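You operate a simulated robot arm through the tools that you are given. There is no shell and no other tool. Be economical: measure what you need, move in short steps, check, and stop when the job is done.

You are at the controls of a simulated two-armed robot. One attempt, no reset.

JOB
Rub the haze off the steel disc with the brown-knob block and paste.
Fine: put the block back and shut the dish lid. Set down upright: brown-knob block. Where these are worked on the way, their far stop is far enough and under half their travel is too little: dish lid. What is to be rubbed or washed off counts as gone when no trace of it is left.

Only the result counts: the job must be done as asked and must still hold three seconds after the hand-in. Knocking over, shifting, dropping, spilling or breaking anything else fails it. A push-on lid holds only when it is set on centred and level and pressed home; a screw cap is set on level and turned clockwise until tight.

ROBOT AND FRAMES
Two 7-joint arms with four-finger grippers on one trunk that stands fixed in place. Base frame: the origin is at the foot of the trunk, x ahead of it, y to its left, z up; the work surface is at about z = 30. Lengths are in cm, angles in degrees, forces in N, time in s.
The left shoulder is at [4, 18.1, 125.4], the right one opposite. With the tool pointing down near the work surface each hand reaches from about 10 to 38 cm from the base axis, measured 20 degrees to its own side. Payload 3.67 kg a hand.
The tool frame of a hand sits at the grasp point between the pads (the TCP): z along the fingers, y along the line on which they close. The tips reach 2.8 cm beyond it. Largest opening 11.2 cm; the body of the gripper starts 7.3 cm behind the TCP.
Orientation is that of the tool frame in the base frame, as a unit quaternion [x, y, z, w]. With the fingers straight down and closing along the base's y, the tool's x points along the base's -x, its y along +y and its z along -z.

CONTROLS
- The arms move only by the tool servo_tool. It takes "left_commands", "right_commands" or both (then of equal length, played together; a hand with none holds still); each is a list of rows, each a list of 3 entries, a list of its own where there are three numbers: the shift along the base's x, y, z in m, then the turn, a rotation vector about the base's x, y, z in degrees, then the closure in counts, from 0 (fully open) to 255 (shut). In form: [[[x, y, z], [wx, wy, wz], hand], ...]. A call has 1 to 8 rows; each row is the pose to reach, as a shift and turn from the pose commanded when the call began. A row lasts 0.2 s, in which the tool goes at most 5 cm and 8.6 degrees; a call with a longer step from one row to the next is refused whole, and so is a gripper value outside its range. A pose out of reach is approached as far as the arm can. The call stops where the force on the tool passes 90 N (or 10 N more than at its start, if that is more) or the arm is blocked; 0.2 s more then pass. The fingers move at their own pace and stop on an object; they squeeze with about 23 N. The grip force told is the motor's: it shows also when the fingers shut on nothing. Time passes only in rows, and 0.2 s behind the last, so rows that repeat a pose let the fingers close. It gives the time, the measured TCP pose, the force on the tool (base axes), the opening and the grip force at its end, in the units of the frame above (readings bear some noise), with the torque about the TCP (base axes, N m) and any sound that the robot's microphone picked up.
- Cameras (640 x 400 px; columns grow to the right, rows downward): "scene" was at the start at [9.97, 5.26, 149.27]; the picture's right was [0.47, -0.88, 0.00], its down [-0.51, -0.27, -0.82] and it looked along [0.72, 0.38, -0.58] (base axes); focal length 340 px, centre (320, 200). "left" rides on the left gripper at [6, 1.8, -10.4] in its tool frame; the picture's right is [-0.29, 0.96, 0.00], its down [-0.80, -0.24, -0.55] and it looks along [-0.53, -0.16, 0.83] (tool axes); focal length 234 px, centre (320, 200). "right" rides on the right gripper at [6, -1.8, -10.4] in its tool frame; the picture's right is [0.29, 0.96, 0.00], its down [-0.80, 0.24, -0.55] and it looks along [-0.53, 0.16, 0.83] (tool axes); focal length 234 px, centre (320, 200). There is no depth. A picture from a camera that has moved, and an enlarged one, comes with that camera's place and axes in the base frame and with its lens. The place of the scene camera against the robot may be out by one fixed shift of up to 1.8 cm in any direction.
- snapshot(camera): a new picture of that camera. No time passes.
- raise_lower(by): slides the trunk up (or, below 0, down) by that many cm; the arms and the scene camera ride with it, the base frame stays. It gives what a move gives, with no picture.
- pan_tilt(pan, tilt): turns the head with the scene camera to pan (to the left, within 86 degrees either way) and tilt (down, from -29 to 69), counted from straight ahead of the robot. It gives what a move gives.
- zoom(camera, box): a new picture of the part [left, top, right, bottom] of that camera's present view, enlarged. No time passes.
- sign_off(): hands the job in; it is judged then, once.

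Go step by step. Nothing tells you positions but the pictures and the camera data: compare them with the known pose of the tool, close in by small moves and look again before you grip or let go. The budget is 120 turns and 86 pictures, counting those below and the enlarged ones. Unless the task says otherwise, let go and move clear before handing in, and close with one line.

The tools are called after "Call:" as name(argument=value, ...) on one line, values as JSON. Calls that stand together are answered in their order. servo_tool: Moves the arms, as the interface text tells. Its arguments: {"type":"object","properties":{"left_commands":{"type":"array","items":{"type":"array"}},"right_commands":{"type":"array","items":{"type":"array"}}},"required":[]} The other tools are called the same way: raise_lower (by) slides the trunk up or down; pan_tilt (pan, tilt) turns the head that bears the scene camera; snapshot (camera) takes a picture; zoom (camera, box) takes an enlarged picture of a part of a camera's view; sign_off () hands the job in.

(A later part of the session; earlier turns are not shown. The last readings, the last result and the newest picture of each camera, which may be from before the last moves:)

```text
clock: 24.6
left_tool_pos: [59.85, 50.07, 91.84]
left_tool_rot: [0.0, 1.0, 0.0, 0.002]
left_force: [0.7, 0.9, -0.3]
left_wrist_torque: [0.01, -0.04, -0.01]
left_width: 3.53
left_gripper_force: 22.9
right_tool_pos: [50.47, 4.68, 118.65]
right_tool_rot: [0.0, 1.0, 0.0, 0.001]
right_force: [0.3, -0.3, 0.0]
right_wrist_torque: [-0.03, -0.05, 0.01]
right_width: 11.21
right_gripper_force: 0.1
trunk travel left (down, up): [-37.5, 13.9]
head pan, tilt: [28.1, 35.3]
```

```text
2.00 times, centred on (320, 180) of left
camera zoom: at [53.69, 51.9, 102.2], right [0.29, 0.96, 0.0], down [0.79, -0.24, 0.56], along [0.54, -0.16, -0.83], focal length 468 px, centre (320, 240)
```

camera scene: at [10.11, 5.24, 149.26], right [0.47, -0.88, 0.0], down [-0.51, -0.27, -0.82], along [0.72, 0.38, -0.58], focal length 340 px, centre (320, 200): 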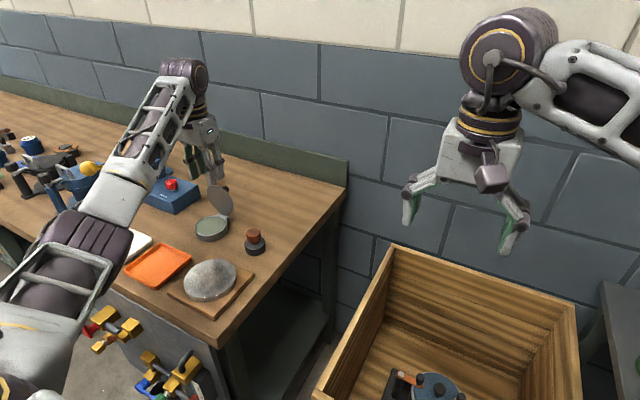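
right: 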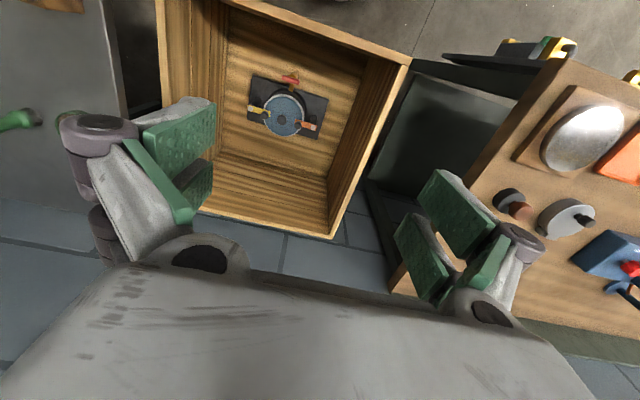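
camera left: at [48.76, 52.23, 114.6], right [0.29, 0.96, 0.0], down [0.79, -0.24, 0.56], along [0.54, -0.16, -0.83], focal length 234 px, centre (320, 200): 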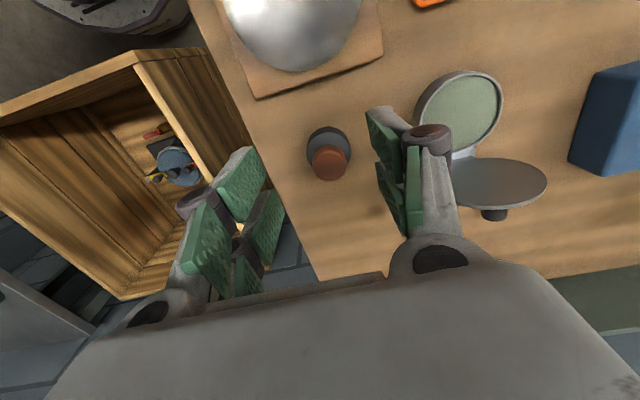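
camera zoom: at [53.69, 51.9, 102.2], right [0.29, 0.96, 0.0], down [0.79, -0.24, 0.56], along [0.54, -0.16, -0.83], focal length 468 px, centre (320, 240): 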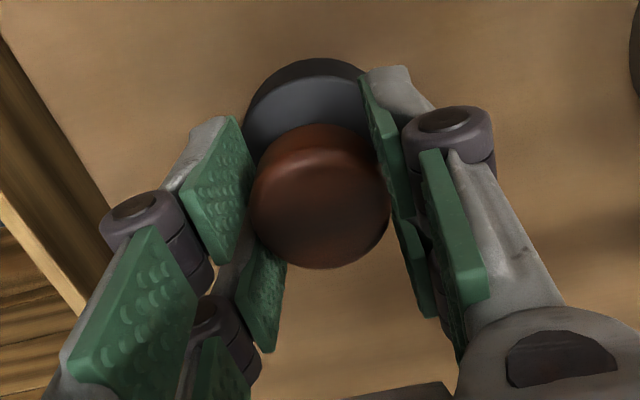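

I have the block (grip pose about (59.8, 50.07, 91.85), noted as its home). I'll lift it and carry it over the paste.

Call:
servo_tool(left_commands=[[[0, 0, 0.03], [0, 0, 0], 255], [[0, 0, 0.065], [0, 0, 0], 255], [[-0.004, 0.04, 0.065], [0, 0, 0], 255], [[-0.008, 0.08, 0.065], [0, 0, 0], 255], [[-0.009, 0.12, 0.065], [0, 0, 0], 255], [[-0.009, 0.15, 0.065], [0, 0, 0], 255], [[-0.009, 0.15, 0.065], [0, 0, 0], 255]])

Call:
snapshot(camera="left")

Call:
zoom(camera="scene", box=[130, 150, 290, 270])

```text
clock: 26.2
left_tool_pos: [58.75, 65.15, 98.43]
left_tool_rot: [0.001, 1.0, 0.0, 0.002]
left_force: [0.1, 0.1, -2.4]
left_wrist_torque: [0.01, -0.04, -0.02]
left_width: 3.56
left_gripper_force: 23.2
right_tool_pos: [50.53, 4.61, 118.67]
right_tool_rot: [0.0, 1.0, 0.001, 0.0]
right_force: [0.2, -0.9, 0.0]
right_wrist_torque: [-0.02, -0.03, 0.01]
right_width: 11.21
right_gripper_force: 0.0
trunk travel left (down, up): [-37.5, 13.9]
head pan, tilt: [28.1, 35.3]
```

```text
48 pictures are left
camera left: at [52.69, 66.93, 108.74], right [0.29, 0.96, 0.0], down [0.79, -0.24, 0.56], along [0.53, -0.16, -0.83], focal length 234 px, centre (320, 200)
```

left: 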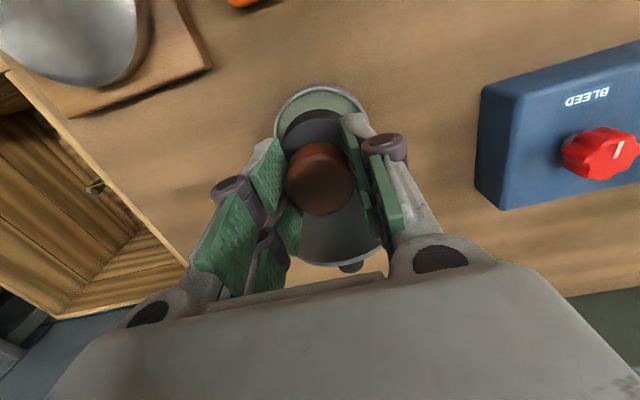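

```text
3.33 times, centred on (210, 210) of scene
camera zoom: at [10.01, 5.23, 149.26], right [0.47, -0.88, 0.0], down [-0.51, -0.27, -0.82], along [0.72, 0.38, -0.58], focal length 1133 px, centre (687, 167)
```

zoom: 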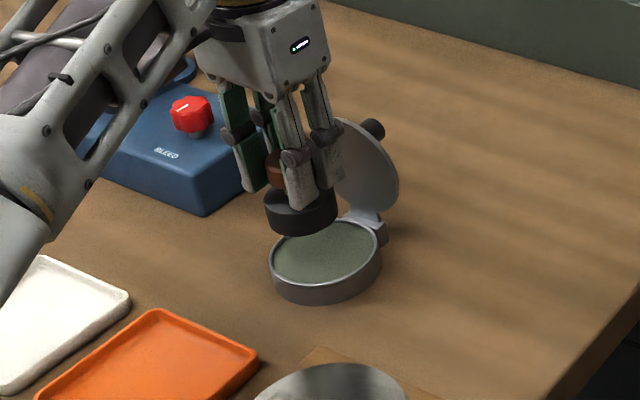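

The block is centred over the dish. I'll lower it gently onto the paste.

Call:
servo_tool(left_commands=[[[0, 0, -0.015], [0, 0, 0], 255], [[0, 0, -0.03], [0, 0, 0], 255], [[0, 0, -0.04], [0, 0, 0], 255], [[0, 0, -0.045], [0, 0, 0], 255], [[0, 0, -0.045], [0, 0, 0], 255]])

Call:
zoom(camera="scene", box=[170, 180, 270, 250])

```text
clock: 27.4
left_tool_pos: [58.95, 65.02, 93.94]
left_tool_rot: [0.0, 1.0, 0.0, 0.003]
left_force: [0.7, -0.2, -2.8]
left_wrist_torque: [-0.02, -0.01, -0.02]
left_width: 3.52
left_gripper_force: 22.6
right_tool_pos: [50.63, 4.65, 118.68]
right_tool_rot: [0.0, 1.0, 0.0, 0.001]
right_force: [-0.9, 0.6, 0.5]
right_wrist_torque: [0.01, 0.02, -0.01]
right_width: 11.19
right_gripper_force: 0.1
trunk travel left (down, up): [-37.5, 13.9]
head pan, tilt: [28.1, 35.3]
```

```text
5.71 times, centred on (220, 215) of scene
camera zoom: at [10.0, 5.29, 149.26], right [0.47, -0.88, 0.0], down [-0.51, -0.27, -0.82], along [0.72, 0.38, -0.58], focal length 1942 px, centre (891, 114)
```

zoom: 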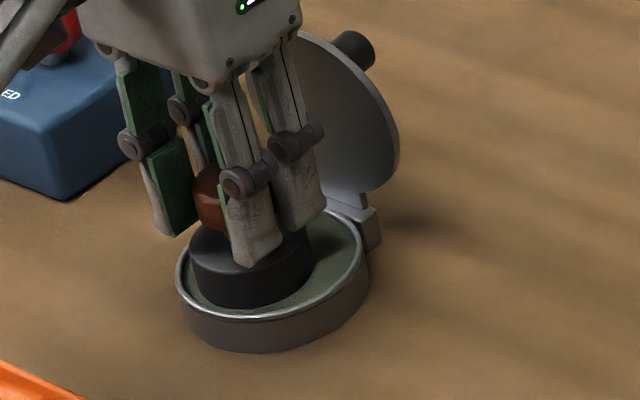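

It's about at the paste level with no contact force yet. I'll go down a little more.

Call:
servo_tool(left_commands=[[[0, 0, -0.003], [0, 0, 0], 255], [[0, 0, -0.006], [0, 0, 0], 255], [[0, 0, -0.009], [0, 0, 0], 255], [[0, 0, -0.009], [0, 0, 0], 255]])

Call:
zoom(camera="scene", box=[170, 180, 270, 250])

```text
clock: 28.4
left_tool_pos: [58.86, 65.07, 93.09]
left_tool_rot: [0.0, 1.0, 0.001, 0.004]
left_force: [4.2, 6.2, 15.1]
left_wrist_torque: [0.08, -0.13, -0.02]
left_width: 3.56
left_gripper_force: 23.1
right_tool_pos: [50.35, 4.7, 118.72]
right_tool_rot: [0.0, 1.0, 0.001, -0.001]
right_force: [-0.7, 0.5, 0.4]
right_wrist_torque: [0.02, -0.01, 0.0]
right_width: 11.19
right_gripper_force: 0.1
trunk travel left (down, up): [-37.5, 13.9]
head pan, tilt: [28.1, 35.3]
```

```text
5.71 times, centred on (220, 215) of scene
camera zoom: at [9.88, 5.17, 149.28], right [0.47, -0.88, 0.0], down [-0.51, -0.27, -0.82], along [0.72, 0.38, -0.58], focal length 1942 px, centre (891, 114)
```

zoom: 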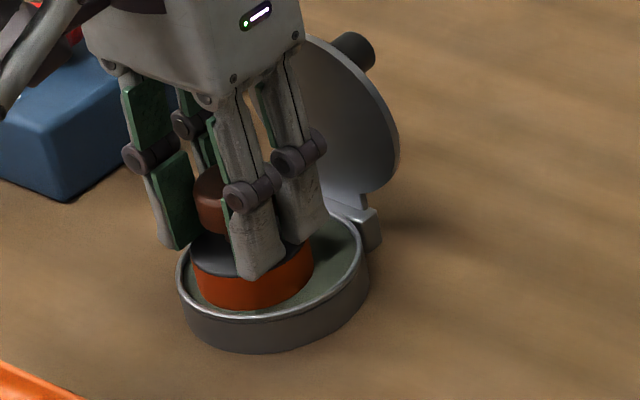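

The block's underside turned orange, so it's loaded with paste. I'll lift it and carry it over the disc.

Call:
servo_tool(left_commands=[[[0, 0, 0.03], [0, 0, 0], 255], [[0, 0, 0.06], [0, 0, 0], 255], [[-0.035, -0.033, 0.06], [0, 0, 0], 255], [[-0.07, -0.066, 0.06], [0, 0, 0], 255], [[-0.105, -0.1, 0.06], [0, 0, 0], 255], [[-0.138, -0.13, 0.055], [0, 0, 0], 255], [[-0.145, -0.139, 0.05], [0, 0, 0], 255], [[-0.145, -0.139, 0.05], [0, 0, 0], 255]])

Call:
snapshot(camera="left")

Call:
zoom(camera="scene", box=[130, 200, 290, 320])

```text
clock: 30.2
left_tool_pos: [44.35, 51.11, 97.95]
left_tool_rot: [0.0, 1.0, 0.0, 0.002]
left_force: [0.4, -0.1, -2.2]
left_wrist_torque: [-0.02, -0.01, 0.03]
left_width: 3.51
left_gripper_force: 23.1
right_tool_pos: [50.47, 4.67, 118.7]
right_tool_rot: [0.001, 1.0, 0.0, 0.001]
right_force: [-0.5, -0.5, 0.8]
right_wrist_torque: [-0.01, 0.0, 0.0]
right_width: 11.2
right_gripper_force: 0.1
trunk travel left (down, up): [-37.5, 13.9]
head pan, tilt: [28.1, 35.3]
```

```text
44 pictures are left
camera left: at [38.25, 53.05, 108.25], right [0.29, 0.96, 0.0], down [0.79, -0.24, 0.56], along [0.54, -0.16, -0.83], focal length 234 px, centre (320, 200)
```

left: 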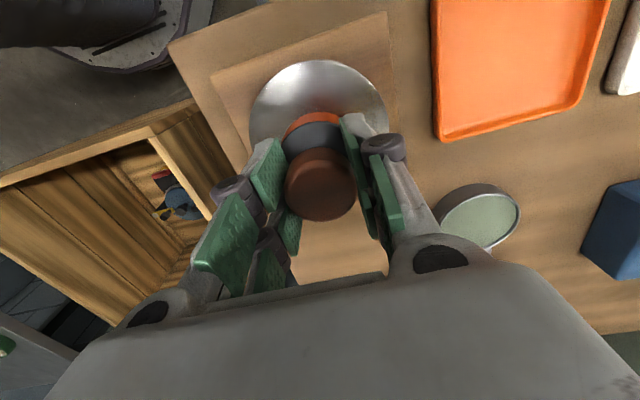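

```text
3.33 times, centred on (210, 260) of scene
camera zoom: at [9.99, 5.31, 149.26], right [0.47, -0.88, 0.0], down [-0.51, -0.27, -0.82], along [0.72, 0.38, -0.58], focal length 1133 px, centre (687, 0)
```

zoom: 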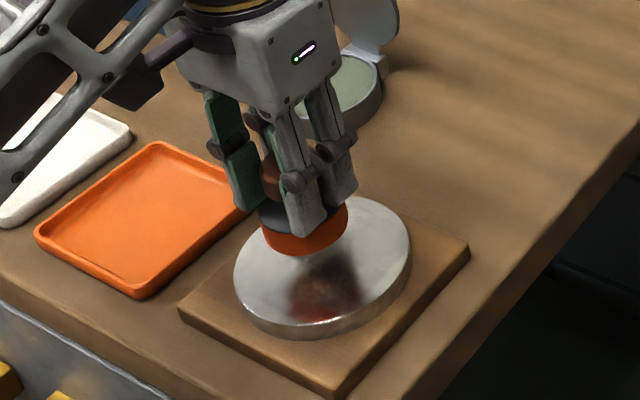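

The block is above the disc centre. I'll lower it until it makes light contact.

Call:
servo_tool(left_commands=[[[0, 0, -0.012], [0, 0, 0], 255], [[0, 0, -0.024], [0, 0, 0], 255], [[0, 0, -0.029], [0, 0, 0], 255], [[0, 0, -0.033], [0, 0, 0], 255], [[0, 0, -0.033], [0, 0, 0], 255]])

```text
clock: 31.4
left_tool_pos: [44.45, 51.14, 94.78]
left_tool_rot: [0.001, 1.0, -0.001, 0.003]
left_force: [0.2, 0.1, -2.2]
left_wrist_torque: [0.01, 0.01, 0.01]
left_width: 3.52
left_gripper_force: 23.3
right_tool_pos: [50.5, 4.7, 118.68]
right_tool_rot: [0.0, 1.0, 0.0, 0.0]
right_force: [1.2, 0.8, 0.4]
right_wrist_torque: [0.0, 0.04, 0.01]
right_width: 11.2
right_gripper_force: 0.0
trunk travel left (down, up): [-37.5, 13.9]
head pan, tilt: [28.1, 35.3]
```

Call:
servo_tool(left_commands=[[[0, 0, -0.003], [0, 0, 0], 255], [[0, 0, -0.005], [0, 0, 0], 255], [[0, 0, -0.005], [0, 0, 0], 255]])

```text
clock: 32.2
left_tool_pos: [44.39, 51.22, 94.56]
left_tool_rot: [0.0, 1.0, 0.002, 0.006]
left_force: [4.8, 6.1, 25.1]
left_wrist_torque: [-0.26, -0.09, 0.07]
left_width: 3.54
left_gripper_force: 23.0
right_tool_pos: [50.4, 4.61, 118.71]
right_tool_rot: [0.0, 1.0, 0.001, 0.0]
right_force: [-0.7, 0.4, -0.2]
right_wrist_torque: [0.02, -0.04, -0.01]
right_width: 11.22
right_gripper_force: 0.1
trunk travel left (down, up): [-37.5, 13.9]
head pan, tilt: [28.1, 35.3]
```

Contact is at TCP z≈94.6. I'll ease to about 12–15 N and rub an inner circle.

Call:
servo_tool(left_commands=[[[0.02, 0, 0.002], [0, 0, 0], 255], [[0.014, 0.014, 0.002], [0, 0, 0], 255], [[0, 0.02, 0.002], [0, 0, 0], 255], [[-0.014, 0.014, 0.002], [0, 0, 0], 255], [[-0.02, 0, 0.002], [0, 0, 0], 255], [[-0.014, -0.014, 0.002], [0, 0, 0], 255], [[0, -0.02, 0.002], [0, 0, 0], 255], [[0.014, -0.014, 0.002], [0, 0, 0], 255]])

Call:
zoom(camera="scene", box=[130, 200, 290, 320])

```text
clock: 34.0
left_tool_pos: [45.54, 49.35, 94.46]
left_tool_rot: [0.002, 1.0, 0.0, 0.002]
left_force: [-4.9, -6.5, 20.6]
left_wrist_torque: [0.06, 0.6, 0.16]
left_width: 3.52
left_gripper_force: 22.9
right_tool_pos: [50.26, 4.46, 118.7]
right_tool_rot: [0.0, 1.0, 0.0, 0.001]
right_force: [0.1, 0.4, -0.7]
right_wrist_torque: [0.01, 0.0, 0.0]
right_width: 11.17
right_gripper_force: 0.1
trunk travel left (down, up): [-37.5, 13.9]
head pan, tilt: [28.1, 35.3]
```

```text
3.33 times, centred on (210, 260) of scene
camera zoom: at [9.76, 5.01, 149.29], right [0.47, -0.88, 0.0], down [-0.51, -0.27, -0.82], along [0.72, 0.38, -0.58], focal length 1133 px, centre (687, 0)
```

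zoom: 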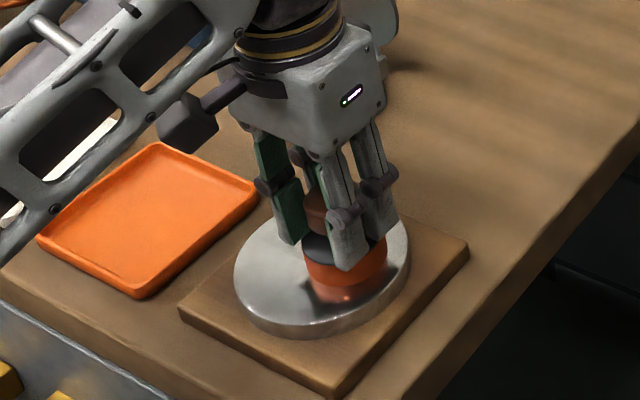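

The centre has turned shiny. Now the outer ring, first half.

Call:
servo_tool(left_commands=[[[0.0163, -0.0163, 0.001], [0, 0, 0], 255], [[0.0256, -0.0024, 0.001], [0, 0, 0], 255], [[0.0289, 0.0141, 0.001], [0, 0, 0], 255], [[0.0256, 0.0306, 0.001], [0, 0, 0], 255], [[0.0163, 0.0445, 0.001], [0, 0, 0], 255], [[0.0024, 0.0538, 0.001], [0, 0, 0], 255], [[-0.0141, 0.0571, 0.001], [0, 0, 0], 255], [[-0.0306, 0.0538, 0.001], [0, 0, 0], 255]])

```text
clock: 35.8
left_tool_pos: [42.55, 55.21, 94.53]
left_tool_rot: [-0.001, 1.0, 0.0, 0.002]
left_force: [1.1, 1.3, 5.3]
left_wrist_torque: [0.04, -0.31, 0.02]
left_width: 3.51
left_gripper_force: 23.3
right_tool_pos: [50.4, 4.56, 118.59]
right_tool_rot: [0.0, 1.0, -0.001, 0.0]
right_force: [-0.7, 0.4, -0.3]
right_wrist_torque: [-0.01, 0.0, -0.02]
right_width: 11.18
right_gripper_force: 0.1
trunk travel left (down, up): [-37.5, 13.9]
head pan, tilt: [28.1, 35.3]
```

Call:
servo_tool(left_commands=[[[-0.0139, -0.0093, -0.002], [0, 0, 0], 255], [[-0.0232, -0.0232, -0.002], [0, 0, 0], 255], [[-0.0265, -0.0397, -0.002], [0, 0, 0], 255], [[-0.0232, -0.0562, -0.002], [0, 0, 0], 255], [[-0.0139, -0.0701, -0.002], [0, 0, 0], 255], [[0.0, -0.0794, -0.002], [0, 0, 0], 255], [[0.0165, -0.0827, -0.002], [0, 0, 0], 255], [[0.033, -0.0794, -0.002], [0, 0, 0], 255]])

Call:
zoom(camera="scene", box=[130, 200, 290, 320])

```text
clock: 37.6
left_tool_pos: [45.85, 47.0, 94.37]
left_tool_rot: [0.001, 1.0, 0.0, 0.004]
left_force: [-7.7, -4.3, 24.4]
left_wrist_torque: [-0.05, 0.58, 0.0]
left_width: 3.56
left_gripper_force: 23.3
right_tool_pos: [50.24, 4.41, 118.87]
right_tool_rot: [0.0, 1.0, 0.001, 0.001]
right_force: [0.0, 0.6, 0.6]
right_wrist_torque: [-0.01, 0.0, -0.02]
right_width: 11.2
right_gripper_force: 0.1
trunk travel left (down, up): [-37.5, 13.9]
head pan, tilt: [28.1, 35.3]
```

```text
3.33 times, centred on (210, 260) of scene
camera zoom: at [9.7, 5.0, 149.3], right [0.47, -0.88, 0.0], down [-0.51, -0.27, -0.82], along [0.72, 0.39, -0.58], focal length 1133 px, centre (687, 0)
```

zoom: 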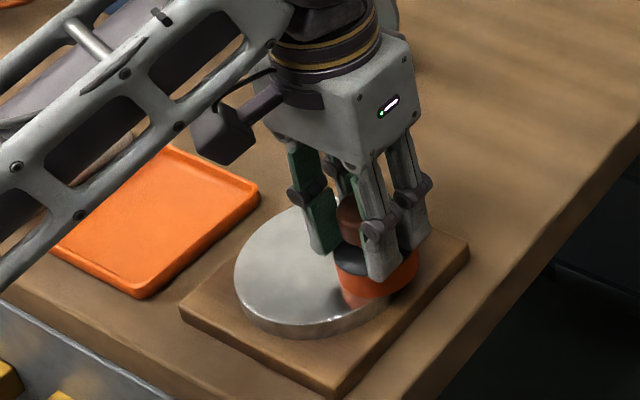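

I'll lift off and move aside to inspect the disc.

Call:
servo_tool(left_commands=[[[0, 0, 0.03], [0, 0, 0], 255], [[0.03, 0.01, 0.05], [0, 0, 0], 255], [[0.07, 0.02, 0.06], [0, 0, 0], 255], [[0.11, 0.03, 0.06], [0, 0, 0], 255], [[0.13, 0.03, 0.06], [0, 0, 0], 255], [[0.13, 0.03, 0.06], [0, 0, 0], 255]])

Call:
zoom(camera="scene", box=[160, 240, 260, 315])

Call:
zoom(camera="left", box=[190, 0, 390, 120])

```text
clock: 39.0
left_tool_pos: [58.96, 50.3, 100.1]
left_tool_rot: [0.0, 1.0, 0.0, 0.001]
left_force: [0.5, 0.5, -3.6]
left_wrist_torque: [0.0, 0.01, 0.05]
left_width: 3.52
left_gripper_force: 23.0
right_tool_pos: [50.39, 4.7, 118.69]
right_tool_rot: [0.0, 1.0, 0.0, 0.001]
right_force: [0.6, -0.4, -0.5]
right_wrist_torque: [-0.03, -0.03, 0.02]
right_width: 11.2
right_gripper_force: 0.1
trunk travel left (down, up): [-37.5, 13.9]
head pan, tilt: [28.1, 35.3]
```

```text
5.33 times, centred on (210, 278) of scene
camera zoom: at [9.98, 5.33, 149.26], right [0.47, -0.88, 0.0], down [-0.51, -0.27, -0.82], along [0.72, 0.38, -0.58], focal length 1812 px, centre (907, -213)
```

zoom: 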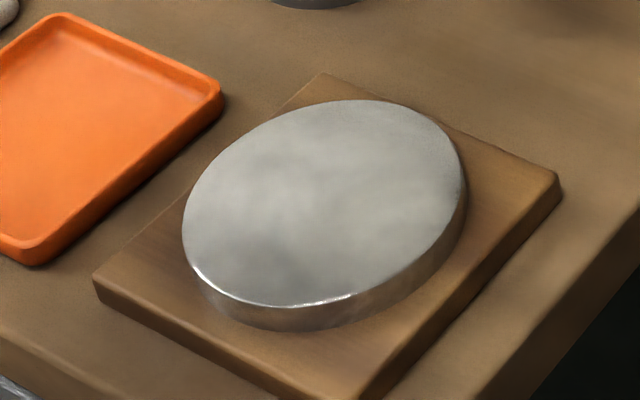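

```text
3.20 times, centred on (290, 60) of left
camera zoom: at [52.84, 52.13, 110.55], right [0.29, 0.96, 0.0], down [0.79, -0.24, 0.56], along [0.54, -0.16, -0.83], focal length 749 px, centre (416, 648)
```

zoom: 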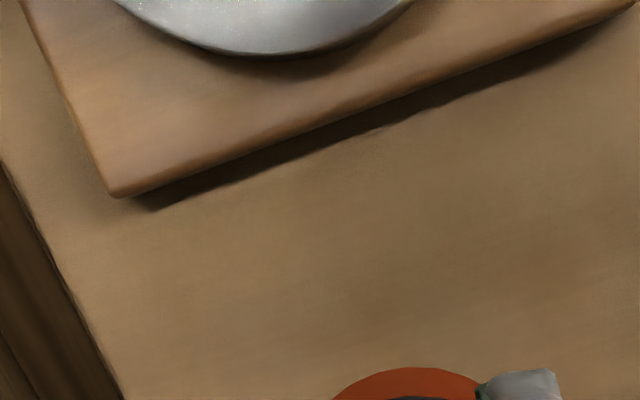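

The scene view is ambiguous because of reflections. I'll look straight down with the wrist camera from above the disc.

Call:
servo_tool(left_commands=[[[-0.03, 0, 0.02], [0, 0, 0], 255], [[-0.07, 0, 0.04], [0, 0, 0], 255], [[-0.11, 0, 0.06], [0, 0, 0], 255], [[-0.14, 0.005, 0.06], [0, 0, 0], 255], [[-0.14, 0.005, 0.06], [0, 0, 0], 255]])

Call:
zoom(camera="left", box=[220, 20, 420, 170])

```text
clock: 40.2
left_tool_pos: [45.07, 50.65, 106.24]
left_tool_rot: [0.0, 1.0, -0.001, 0.003]
left_force: [0.0, -1.3, -3.1]
left_wrist_torque: [0.0, 0.01, -0.01]
left_width: 3.51
left_gripper_force: 22.9
right_tool_pos: [50.51, 4.68, 118.63]
right_tool_rot: [0.0, 1.0, 0.0, -0.001]
right_force: [0.9, -0.3, 0.9]
right_wrist_torque: [0.01, 0.03, -0.01]
right_width: 11.16
right_gripper_force: 0.1
trunk travel left (down, up): [-37.5, 13.9]
head pan, tilt: [28.1, 35.3]
```

```text
2.67 times, centred on (320, 95) of left
camera zoom: at [38.95, 52.56, 116.63], right [0.29, 0.96, 0.0], down [0.79, -0.24, 0.56], along [0.53, -0.16, -0.83], focal length 624 px, centre (320, 480)
```

zoom: 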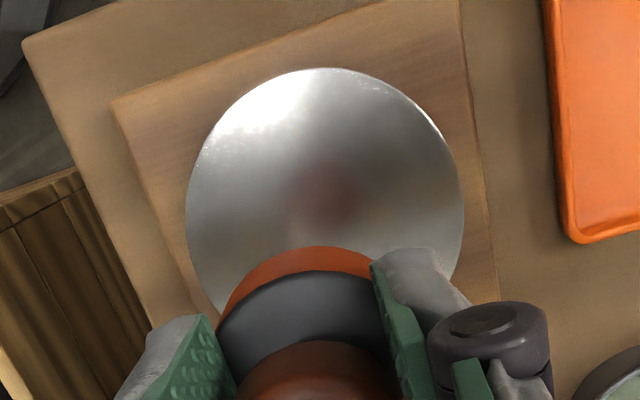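

That blurred red spot is the block's reflection, so the surface is largely clean, but grain near the rim might be leftover haze. I'll do a second full pass reaching past the edge.

Call:
servo_tool(left_commands=[[[-0.008, 0.005, -0.045], [0, 0, 0], 255], [[-0.008, 0.005, -0.09], [0, 0, 0], 255], [[-0.008, 0.005, -0.108], [0, 0, 0], 255], [[-0.008, 0.005, -0.1145], [0, 0, 0], 255], [[-0.008, 0.005, -0.1185], [0, 0, 0], 255], [[0.012, 0.005, -0.1185], [0, 0, 0], 255], [[0.028, 0.005, -0.1185], [0, 0, 0], 255], [[0.04, 0.005, -0.1185], [0, 0, 0], 255]])

```text
clock: 42.0
left_tool_pos: [48.92, 51.2, 94.45]
left_tool_rot: [0.0, 1.0, 0.0, 0.003]
left_force: [-3.9, 0.2, 5.6]
left_wrist_torque: [-0.01, 0.11, 0.02]
left_width: 3.5
left_gripper_force: 22.9
right_tool_pos: [50.34, 4.68, 118.76]
right_tool_rot: [0.0, 1.0, 0.0, 0.0]
right_force: [0.3, 0.5, 0.4]
right_wrist_torque: [0.01, -0.01, 0.01]
right_width: 11.19
right_gripper_force: 0.0
trunk travel left (down, up): [-37.5, 13.9]
head pan, tilt: [28.1, 35.3]
```

Call:
servo_tool(left_commands=[[[-0.0037, 0.0184, -0.002], [0, 0, 0], 255], [[-0.0141, 0.0339, -0.002], [0, 0, 0], 255], [[-0.0296, 0.0443, -0.002], [0, 0, 0], 255], [[-0.048, 0.048, -0.002], [0, 0, 0], 255], [[-0.0664, 0.0443, -0.002], [0, 0, 0], 255], [[-0.0819, 0.0339, -0.002], [0, 0, 0], 255], [[-0.0923, 0.0184, -0.002], [0, 0, 0], 255], [[-0.096, 0, -0.002], [0, 0, 0], 255]])

Call:
servo_tool(left_commands=[[[0.0037, -0.0184, 0], [0, 0, 0], 255], [[0.0141, -0.0339, 0], [0, 0, 0], 255], [[0.0296, -0.0443, 0], [0, 0, 0], 255], [[0.048, -0.048, 0], [0, 0, 0], 255], [[0.0664, -0.0443, 0], [0, 0, 0], 255], [[0.0819, -0.0339, 0], [0, 0, 0], 255], [[0.0923, -0.0184, 0], [0, 0, 0], 255], [[0.096, 0, 0], [0, 0, 0], 255]])

```text
clock: 43.8
left_tool_pos: [39.11, 51.26, 94.49]
left_tool_rot: [-0.001, 1.0, 0.002, 0.006]
left_force: [0.1, 14.4, 38.4]
left_wrist_torque: [-0.13, -0.5, 0.2]
left_width: 3.51
left_gripper_force: 23.1
right_tool_pos: [50.14, 4.52, 118.69]
right_tool_rot: [0.0, 1.0, 0.0, 0.001]
right_force: [-0.4, 0.4, -0.3]
right_wrist_torque: [-0.02, -0.02, -0.01]
right_width: 11.2
right_gripper_force: 0.0
trunk travel left (down, up): [-37.5, 13.9]
head pan, tilt: [28.1, 35.3]
```

```text
clock: 45.6
left_tool_pos: [48.95, 50.81, 94.62]
left_tool_rot: [0.0, 1.0, 0.001, 0.006]
left_force: [2.2, -11.5, 28.4]
left_wrist_torque: [-0.46, 0.11, 0.08]
left_width: 3.54
left_gripper_force: 23.7
right_tool_pos: [50.31, 4.41, 118.75]
right_tool_rot: [0.001, 1.0, 0.001, 0.001]
right_force: [-0.3, 0.0, 0.4]
right_wrist_torque: [-0.05, -0.03, 0.01]
right_width: 11.2
right_gripper_force: 0.0
trunk travel left (down, up): [-37.5, 13.9]
head pan, tilt: [28.1, 35.3]
```

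Now the inner ring and the centre, then lift off.

Call:
servo_tool(left_commands=[[[-0.023, 0, 0.001], [0, 0, 0], 255], [[-0.0355, 0.0217, 0.001], [0, 0, 0], 255], [[-0.0605, 0.0217, 0.001], [0, 0, 0], 255], [[-0.073, 0, 0.001], [0, 0, 0], 255], [[-0.0605, -0.0217, 0.001], [0, 0, 0], 255], [[-0.0355, -0.0217, 0.001], [0, 0, 0], 255], [[-0.048, 0, 0.001], [0, 0, 0], 255], [[-0.048, 0, 0.04], [0, 0, 0], 255]])

Call:
servo_tool(left_commands=[[[0.04, 0, 0.02], [0, 0, 0], 255], [[0.08, 0, 0.02], [0, 0, 0], 255], [[0.12, -0.005, 0.02], [0, 0, 0], 255], [[0.15, -0.01, 0.02], [0, 0, 0], 255], [[0.15, -0.01, 0.02], [0, 0, 0], 255]])

Call:
zoom(camera="scene", box=[160, 240, 260, 315])

Call:
snapshot(camera="right")

```text
clock: 47.4
left_tool_pos: [44.17, 51.34, 97.97]
left_tool_rot: [0.0, 1.0, 0.0, 0.001]
left_force: [0.3, 0.3, -2.3]
left_wrist_torque: [-0.04, -0.01, 0.04]
left_width: 3.51
left_gripper_force: 23.5
right_tool_pos: [50.51, 4.6, 118.68]
right_tool_rot: [0.0, 1.0, 0.0, 0.0]
right_force: [-0.3, 0.4, 0.0]
right_wrist_torque: [0.01, 0.05, -0.02]
right_width: 11.2
right_gripper_force: 0.0
trunk travel left (down, up): [-37.5, 13.9]
head pan, tilt: [28.1, 35.3]
```

```text
clock: 48.6
left_tool_pos: [59.26, 50.24, 100.17]
left_tool_rot: [0.001, 1.0, 0.0, 0.003]
left_force: [0.1, -0.2, -3.8]
left_wrist_torque: [-0.04, 0.01, 0.03]
left_width: 3.52
left_gripper_force: 23.3
right_tool_pos: [50.4, 4.72, 118.56]
right_tool_rot: [0.0, 1.0, 0.0, 0.0]
right_force: [0.3, -0.1, -0.7]
right_wrist_torque: [-0.05, 0.01, 0.05]
right_width: 11.2
right_gripper_force: 0.2
trunk travel left (down, up): [-37.5, 13.9]
head pan, tilt: [28.1, 35.3]
```

```text
5.33 times, centred on (210, 278) of scene
camera zoom: at [9.92, 5.37, 149.27], right [0.47, -0.88, 0.0], down [-0.51, -0.27, -0.82], along [0.72, 0.38, -0.58], focal length 1812 px, centre (907, -213)
```

zoom: 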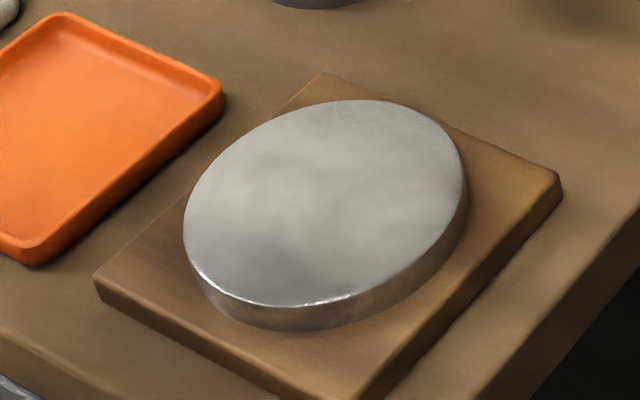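

```text
36 pictures are left
camera right: at [44.34, 3.04, 129.12], right [-0.29, 0.96, 0.0], down [0.8, 0.24, 0.55], along [0.53, 0.16, -0.83], focal length 234 px, centre (320, 200)
```

right: 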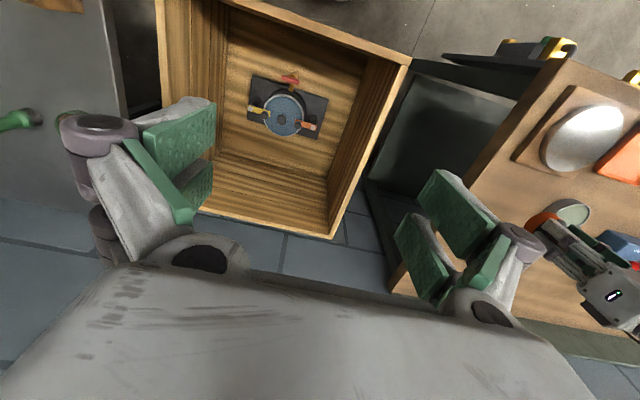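

The scene view is unchanged by the second pass, so what remains looks like reflection. I'll check through the right camera, where the initial image showed speckled haze.

Call:
zoom(camera="right", box=[520, 80, 640, 190])

```text
3.64 times, centred on (580, 135) of right
camera zoom: at [44.34, 3.04, 129.12], right [-0.29, 0.96, 0.0], down [0.8, 0.24, 0.55], along [0.53, 0.16, -0.83], focal length 852 px, centre (-626, 436)
```

zoom: 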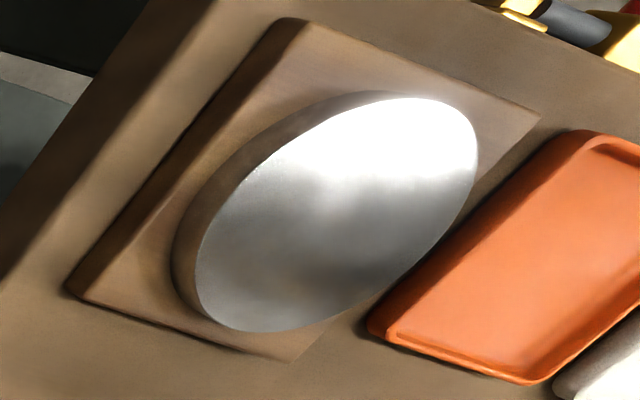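

I'll check from another wrist angle to rule out a residual faint streak.

Call:
servo_tool(left_commands=[[[-0.03, 0.005, 0.03], [0, 0, 0], 255], [[-0.07, 0.01, 0.06], [0, 0, 0], 255], [[-0.1, 0.04, 0.08], [0, 0, 0], 255], [[-0.12, 0.06, 0.1], [0, 0, 0], 255], [[-0.12, 0.06, 0.1], [0, 0, 0], 255]])

Call:
zoom(camera="left", box=[180, 0, 400, 150])

```text
refused: row 2 steps farther than a row can; nothing moved
```

```text
2.67 times, centred on (290, 75) of left
camera zoom: at [53.13, 52.08, 110.59], right [0.29, 0.96, 0.0], down [0.79, -0.24, 0.56], along [0.54, -0.16, -0.83], focal length 624 px, centre (400, 533)
```

zoom: 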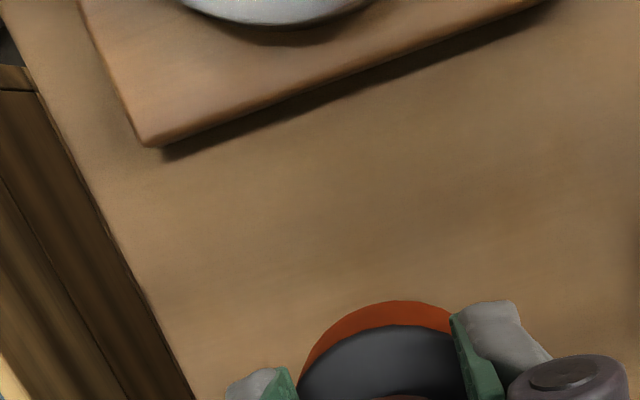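

Call:
servo_tool(left_commands=[[[-0.03, 0.005, 0.03], [0, 0, 0], 255], [[-0.06, 0.01, 0.05], [0, 0, 0], 255], [[-0.085, 0.03, 0.07], [0, 0, 0], 255], [[-0.1, 0.05, 0.09], [0, 0, 0], 255], [[-0.12, 0.06, 0.1], [0, 0, 0], 255], [[-0.12, 0.06, 0.1], [0, 0, 0], 255]])

Call:
zoom(camera="left", box=[180, 0, 400, 150])

```text
clock: 50.0
left_tool_pos: [47.3, 56.31, 110.3]
left_tool_rot: [0.001, 1.0, 0.0, 0.002]
left_force: [0.2, 0.1, -2.8]
left_wrist_torque: [-0.02, -0.03, -0.01]
left_width: 3.52
left_gripper_force: 22.9
right_tool_pos: [50.53, 4.74, 118.69]
right_tool_rot: [0.0, 1.0, 0.0, 0.0]
right_force: [1.1, 0.2, -0.5]
right_wrist_torque: [0.01, 0.0, -0.04]
right_width: 11.21
right_gripper_force: 0.1
trunk travel left (down, up): [-37.5, 13.9]
head pan, tilt: [28.1, 35.3]
```

```text
2.67 times, centred on (290, 75) of left
camera zoom: at [41.23, 58.13, 120.55], right [0.29, 0.96, 0.0], down [0.79, -0.24, 0.56], along [0.53, -0.16, -0.83], focal length 624 px, centre (400, 533)
```

zoom: 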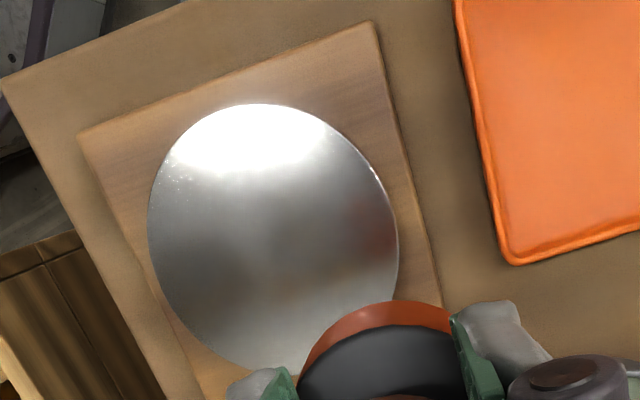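

It's mostly a clean mirror, but there are tiny speckles at the rim on the near-right side (about (-4, -3) from the disc centre). I'll zoom further.

Call:
zoom(camera="left", box=[225, 30, 285, 90])

Call:
zoom(camera="left", box=[260, 50, 330, 140])

```text
6.67 times, centred on (255, 60) of left
camera zoom: at [41.23, 58.13, 120.55], right [0.29, 0.96, 0.0], down [0.79, -0.24, 0.56], along [0.53, -0.16, -0.83], focal length 1561 px, centre (753, 1133)
```

zoom: 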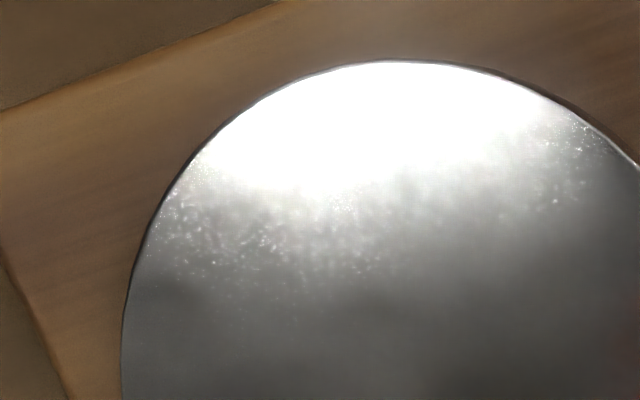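

```text
4.44 times, centred on (295, 95) of left
camera zoom: at [41.23, 58.13, 120.55], right [0.29, 0.96, 0.0], down [0.79, -0.24, 0.56], along [0.53, -0.16, -0.83], focal length 1041 px, centre (431, 667)
```

zoom: 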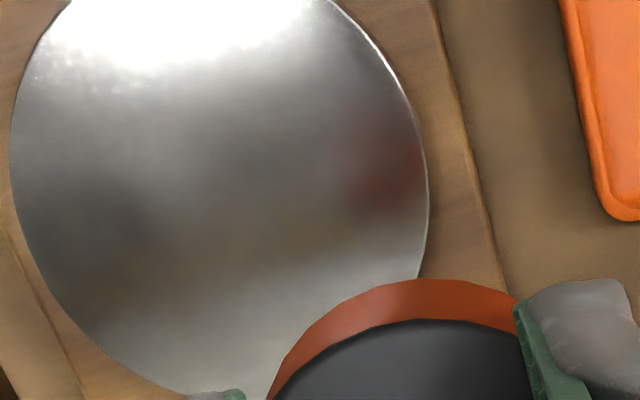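

The speckles just outline the light's reflection on both sides, so they're surface glint. Since no trace may remain, I'll make one more firm pass to be safe.

Call:
servo_tool(left_commands=[[[-0.02, -0.03, -0.03], [0, 0, 0], 255], [[-0.028, -0.05, -0.07], [0, 0, 0], 255], [[-0.028, -0.05, -0.115], [0, 0, 0], 255], [[-0.028, -0.05, -0.145], [0, 0, 0], 255], [[-0.028, -0.05, -0.155], [0, 0, 0], 255], [[-0.028, -0.05, -0.16], [0, 0, 0], 255], [[-0.028, -0.066, -0.16], [0, 0, 0], 255], [[-0.028, -0.084, -0.16], [0, 0, 0], 255]])

```text
clock: 51.8
left_tool_pos: [44.25, 47.88, 94.39]
left_tool_rot: [-0.001, 1.0, 0.002, 0.005]
left_force: [2.1, 10.8, 27.0]
left_wrist_torque: [0.13, 0.02, 0.1]
left_width: 3.53
left_gripper_force: 24.0
right_tool_pos: [50.27, 4.6, 118.81]
right_tool_rot: [0.0, 1.0, 0.0, 0.001]
right_force: [0.0, 0.2, -0.2]
right_wrist_torque: [-0.01, -0.02, -0.02]
right_width: 11.2
right_gripper_force: 0.1
trunk travel left (down, up): [-37.5, 13.9]
head pan, tilt: [28.1, 35.3]
```

Call:
servo_tool(left_commands=[[[0.024, 0.01, 0], [0, 0, 0], 255], [[0.034, 0.034, 0], [0, 0, 0], 255], [[0.024, 0.058, 0], [0, 0, 0], 255], [[0, 0.068, 0], [0, 0, 0], 255], [[-0.024, 0.058, 0], [0, 0, 0], 255], [[-0.034, 0.034, 0], [0, 0, 0], 255], [[-0.024, 0.01, 0], [0, 0, 0], 255], [[0, -0.014, 0], [0, 0, 0], 255]])

Call:
servo_tool(left_commands=[[[0.0184, 0.0037, 0], [0, 0, 0], 255], [[0.0339, 0.0141, 0], [0, 0, 0], 255], [[0.0443, 0.0296, 0], [0, 0, 0], 255], [[0.048, 0.048, 0], [0, 0, 0], 255], [[0.0443, 0.0664, 0], [0, 0, 0], 255], [[0.0339, 0.0819, 0], [0, 0, 0], 255], [[0.0184, 0.0923, 0], [0, 0, 0], 255], [[0, 0.096, 0], [0, 0, 0], 255]])

Call:
servo_tool(left_commands=[[[-0.0184, -0.0037, 0], [0, 0, 0], 255], [[-0.0339, -0.0141, 0], [0, 0, 0], 255], [[-0.0443, -0.0296, 0], [0, 0, 0], 255], [[-0.048, -0.048, 0], [0, 0, 0], 255], [[-0.0443, -0.0664, 0], [0, 0, 0], 255], [[-0.0339, -0.0819, 0], [0, 0, 0], 255], [[-0.0184, -0.0923, 0], [0, 0, 0], 255], [[0, -0.096, 0], [0, 0, 0], 255]])

Call:
servo_tool(left_commands=[[[0, 0.028, 0], [0, 0, 0], 255], [[0, 0.048, 0], [0, 0, 0], 255], [[0, 0.048, 0.04], [0, 0, 0], 255], [[0.04, 0.045, 0.055], [0, 0, 0], 255], [[0.08, 0.042, 0.055], [0, 0, 0], 255], [[0.12, 0.038, 0.055], [0, 0, 0], 255], [[0.154, 0.036, 0.055], [0, 0, 0], 255], [[0.154, 0.036, 0.055], [0, 0, 0], 255]])

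Call:
zoom(camera="right", box=[520, 80, 640, 190])

Call:
zoom(camera="scene", box=[140, 190, 300, 310])

```text
clock: 53.6
left_tool_pos: [44.14, 46.38, 94.49]
left_tool_rot: [0.001, 1.0, 0.0, 0.002]
left_force: [-7.2, 6.3, 28.0]
left_wrist_torque: [0.17, 0.42, -0.08]
left_width: 3.51
left_gripper_force: 23.0
right_tool_pos: [50.26, 4.56, 118.81]
right_tool_rot: [0.001, 1.0, 0.0, 0.0]
right_force: [-0.4, 0.2, 0.8]
right_wrist_torque: [0.03, -0.02, 0.02]
right_width: 11.21
right_gripper_force: 0.0
trunk travel left (down, up): [-37.5, 13.9]
head pan, tilt: [28.1, 35.3]
```

```text
clock: 55.4
left_tool_pos: [44.49, 55.91, 94.52]
left_tool_rot: [0.0, 1.0, 0.002, 0.004]
left_force: [7.9, 0.2, 22.6]
left_wrist_torque: [-0.44, -0.58, 0.17]
left_width: 3.5
left_gripper_force: 23.9
right_tool_pos: [50.34, 4.42, 118.71]
right_tool_rot: [0.0, 1.0, 0.001, 0.001]
right_force: [-0.5, 0.2, -0.6]
right_wrist_torque: [0.03, -0.01, -0.04]
right_width: 11.2
right_gripper_force: 0.0
trunk travel left (down, up): [-37.5, 13.9]
head pan, tilt: [28.1, 35.3]
```

```text
clock: 57.2
left_tool_pos: [44.06, 46.13, 94.49]
left_tool_rot: [0.001, 1.0, 0.001, 0.005]
left_force: [-11.3, 1.1, 35.4]
left_wrist_torque: [0.0, 0.62, 0.0]
left_width: 3.52
left_gripper_force: 23.1
right_tool_pos: [50.2, 4.42, 118.85]
right_tool_rot: [0.0, 1.0, 0.001, 0.001]
right_force: [0.6, 0.0, -0.6]
right_wrist_torque: [-0.04, 0.02, 0.03]
right_width: 11.18
right_gripper_force: 0.0
trunk travel left (down, up): [-37.5, 13.9]
head pan, tilt: [28.1, 35.3]
```

```text
clock: 59.0
left_tool_pos: [59.78, 50.08, 99.54]
left_tool_rot: [0.0, 1.0, 0.0, 0.003]
left_force: [-1.2, -0.5, -3.0]
left_wrist_torque: [-0.02, -0.03, 0.01]
left_width: 3.54
left_gripper_force: 22.7
right_tool_pos: [50.42, 4.66, 118.79]
right_tool_rot: [-0.001, 1.0, -0.001, 0.0]
right_force: [-0.5, -0.4, 0.4]
right_wrist_torque: [0.0, -0.03, -0.01]
right_width: 11.19
right_gripper_force: 0.0
trunk travel left (down, up): [-37.5, 13.9]
head pan, tilt: [28.1, 35.3]
```

```text
3.64 times, centred on (580, 135) of right
camera zoom: at [44.34, 3.06, 129.12], right [-0.29, 0.96, 0.0], down [0.8, 0.24, 0.55], along [0.53, 0.16, -0.83], focal length 852 px, centre (-626, 436)
```

zoom: 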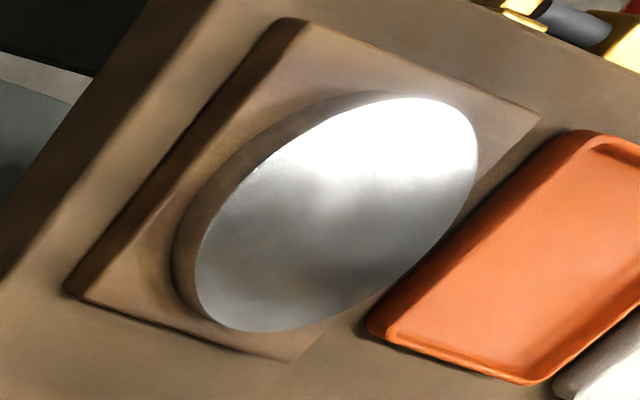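

```text
3.33 times, centred on (220, 250) of scene
camera zoom: at [9.92, 5.39, 149.27], right [0.47, -0.88, 0.0], down [-0.51, -0.27, -0.82], along [0.72, 0.38, -0.58], focal length 1133 px, centre (653, 33)
```

zoom: 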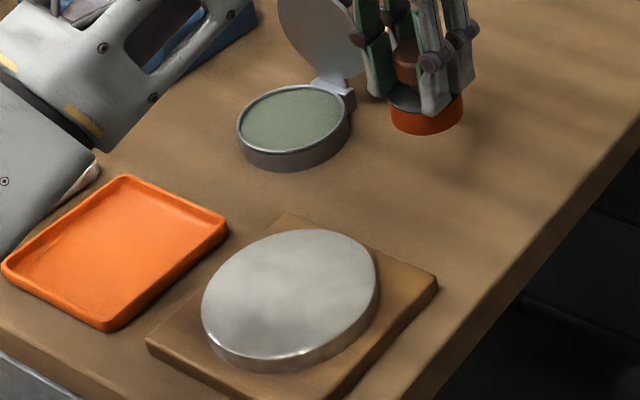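

The disc looks the same in every view, so it's clean. I'm above the block's home spot and will lower it gently.

Call:
servo_tool(left_commands=[[[0, 0, -0.03], [0, 0, 0], 255], [[0, 0, -0.06], [0, 0, 0], 255], [[0, 0, -0.071], [0, 0, 0], 255], [[0, 0, -0.075], [0, 0, 0], 255], [[0, 0, -0.0775], [0, 0, 0], 255], [[0, 0, -0.0775], [0, 0, 0], 255]])

Call:
zoom(camera="scene", box=[200, 190, 300, 270])

```text
clock: 60.4
left_tool_pos: [59.76, 49.82, 91.97]
left_tool_rot: [0.001, 1.0, 0.0, 0.002]
left_force: [-0.6, -0.7, -3.1]
left_wrist_torque: [0.0, 0.01, -0.01]
left_width: 3.54
left_gripper_force: 22.6
right_tool_pos: [50.51, 4.68, 118.63]
right_tool_rot: [0.0, 1.0, 0.0, 0.0]
right_force: [-0.5, 0.8, 0.2]
right_wrist_torque: [-0.02, -0.01, -0.04]
right_width: 11.21
right_gripper_force: 0.0
trunk travel left (down, up): [-37.5, 13.9]
head pan, tilt: [28.1, 35.3]
```

```text
5.00 times, centred on (250, 230) of scene
camera zoom: at [10.01, 5.28, 149.26], right [0.47, -0.88, 0.0], down [-0.51, -0.27, -0.82], along [0.72, 0.38, -0.58], focal length 1699 px, centre (670, 50)
```

zoom: 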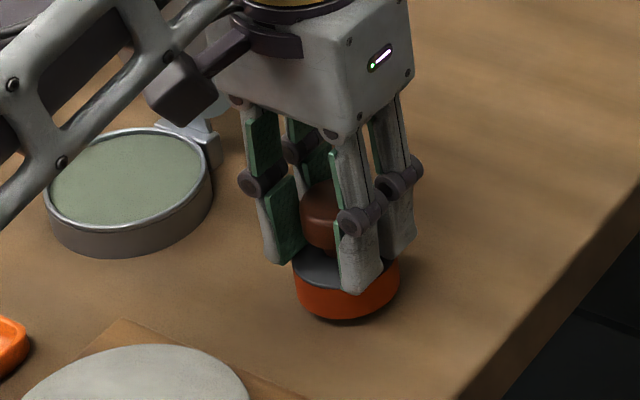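

Call:
servo_tool(left_commands=[[[0, 0.001, -0.0015], [0, 0, 0], 255], [[0, 0.001, -0.003], [0, 0, 0], 255], [[0, 0.001, -0.003], [0, 0, 0], 255]])

```text
clock: 61.2
left_tool_pos: [59.73, 50.04, 91.56]
left_tool_rot: [0.0, 1.0, 0.0, 0.003]
left_force: [-0.4, 0.9, -2.7]
left_wrist_torque: [-0.02, 0.0, 0.02]
left_width: 3.54
left_gripper_force: 23.0
right_tool_pos: [50.49, 4.68, 118.67]
right_tool_rot: [0.0, 1.0, 0.0, 0.0]
right_force: [0.0, 0.0, -0.5]
right_wrist_torque: [0.0, -0.05, -0.03]
right_width: 11.21
right_gripper_force: 0.1
trunk travel left (down, up): [-37.5, 13.9]
head pan, tilt: [28.1, 35.3]
```

No contact yet; the block slid up slightly in the grip during the rubbing. I'll go on down slowly.

Call:
servo_tool(left_commands=[[[0, 0, -0.002], [0, 0, 0], 255], [[0, 0, -0.004], [0, 0, 0], 255], [[0, 0, -0.004], [0, 0, 0], 255]])

```text
clock: 62.0
left_tool_pos: [59.74, 50.06, 91.04]
left_tool_rot: [0.0, 1.0, 0.0, 0.003]
left_force: [0.3, 0.1, -3.2]
left_wrist_torque: [-0.02, -0.04, 0.0]
left_width: 3.49
left_gripper_force: 22.3
right_tool_pos: [50.56, 4.75, 118.68]
right_tool_rot: [0.0, 1.0, 0.0, 0.0]
right_force: [0.9, -0.1, -0.1]
right_wrist_torque: [-0.01, 0.03, -0.02]
right_width: 11.22
right_gripper_force: 0.1
trunk travel left (down, up): [-37.5, 13.9]
head pan, tilt: [28.1, 35.3]
```

Call:
servo_tool(left_commands=[[[0, 0, -0.002], [0, 0, 0], 255], [[0, 0, -0.004], [0, 0, 0], 255], [[0, 0, -0.004], [0, 0, 0], 255]])

Call:
zoom(camera="scene", box=[200, 190, 300, 270])

```text
clock: 62.8
left_tool_pos: [59.78, 49.96, 91.03]
left_tool_rot: [0.001, 1.0, 0.0, 0.005]
left_force: [2.8, 2.6, 13.6]
left_wrist_torque: [-0.01, -0.03, -0.01]
left_width: 3.52
left_gripper_force: 22.6
right_tool_pos: [50.36, 4.5, 118.79]
right_tool_rot: [0.0, 1.0, 0.0, -0.001]
right_force: [0.1, -0.2, 0.4]
right_wrist_torque: [0.0, 0.0, 0.01]
right_width: 11.19
right_gripper_force: 0.0
trunk travel left (down, up): [-37.5, 13.9]
head pan, tilt: [28.1, 35.3]
```

```text
5.00 times, centred on (250, 230) of scene
camera zoom: at [9.87, 5.18, 149.29], right [0.47, -0.88, 0.0], down [-0.51, -0.27, -0.82], along [0.72, 0.38, -0.58], focal length 1699 px, centre (670, 50)
```

zoom: 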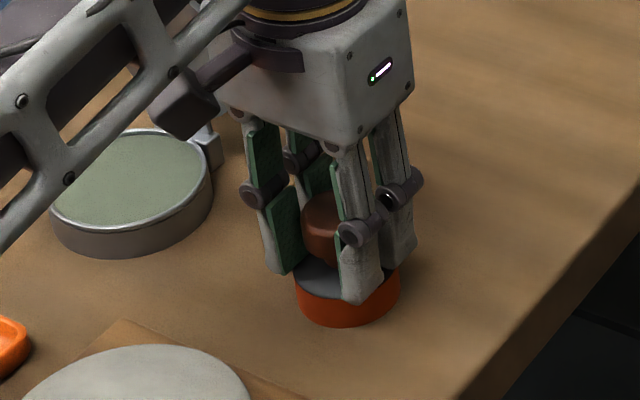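

The block has made contact with the table at 91.0. I'll ease off, open and retreat upward.

Call:
servo_tool(left_commands=[[[0, 0, 0.002], [0, 0, 0], 255], [[0, 0, 0.002], [0, 0, 0], 200], [[0, 0, 0.002], [0, 0, 0], 110], [[0, 0, 0.002], [0, 0, 0], 110], [[0, 0, 0.03], [0, 0, 0], 110], [[0, 0, 0.07], [0, 0, 0], 110], [[-0.04, 0.01, 0.1], [0, 0, 0], 110], [[-0.05, 0.02, 0.12], [0, 0, 0], 110]])

Call:
snapshot(camera="left")

Call:
zoom(camera="scene", box=[130, 170, 310, 300])

```text
refused: row 7 steps farther than a row can; nothing moved
```

```text
26 pictures are left
camera left: at [53.67, 51.92, 101.44], right [0.29, 0.96, 0.0], down [0.79, -0.24, 0.56], along [0.54, -0.16, -0.83], focal length 234 px, centre (320, 200)
```

left: 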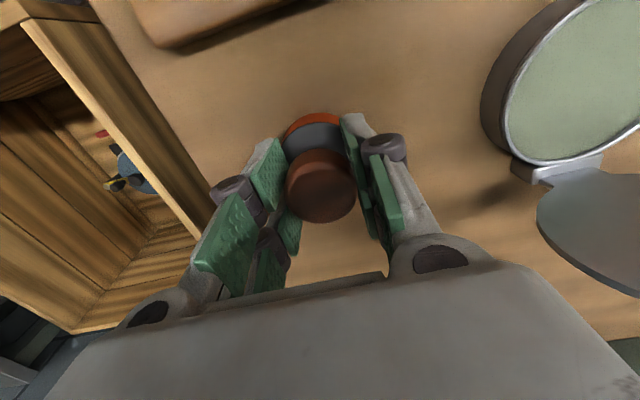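

```text
3.08 times, centred on (220, 235) of scene
camera zoom: at [9.87, 5.18, 149.29], right [0.47, -0.88, 0.0], down [-0.51, -0.27, -0.82], along [0.72, 0.38, -0.58], focal length 1046 px, centre (628, 92)
```

zoom: 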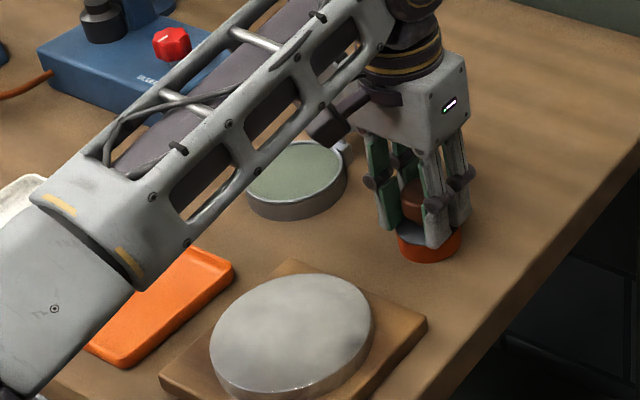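

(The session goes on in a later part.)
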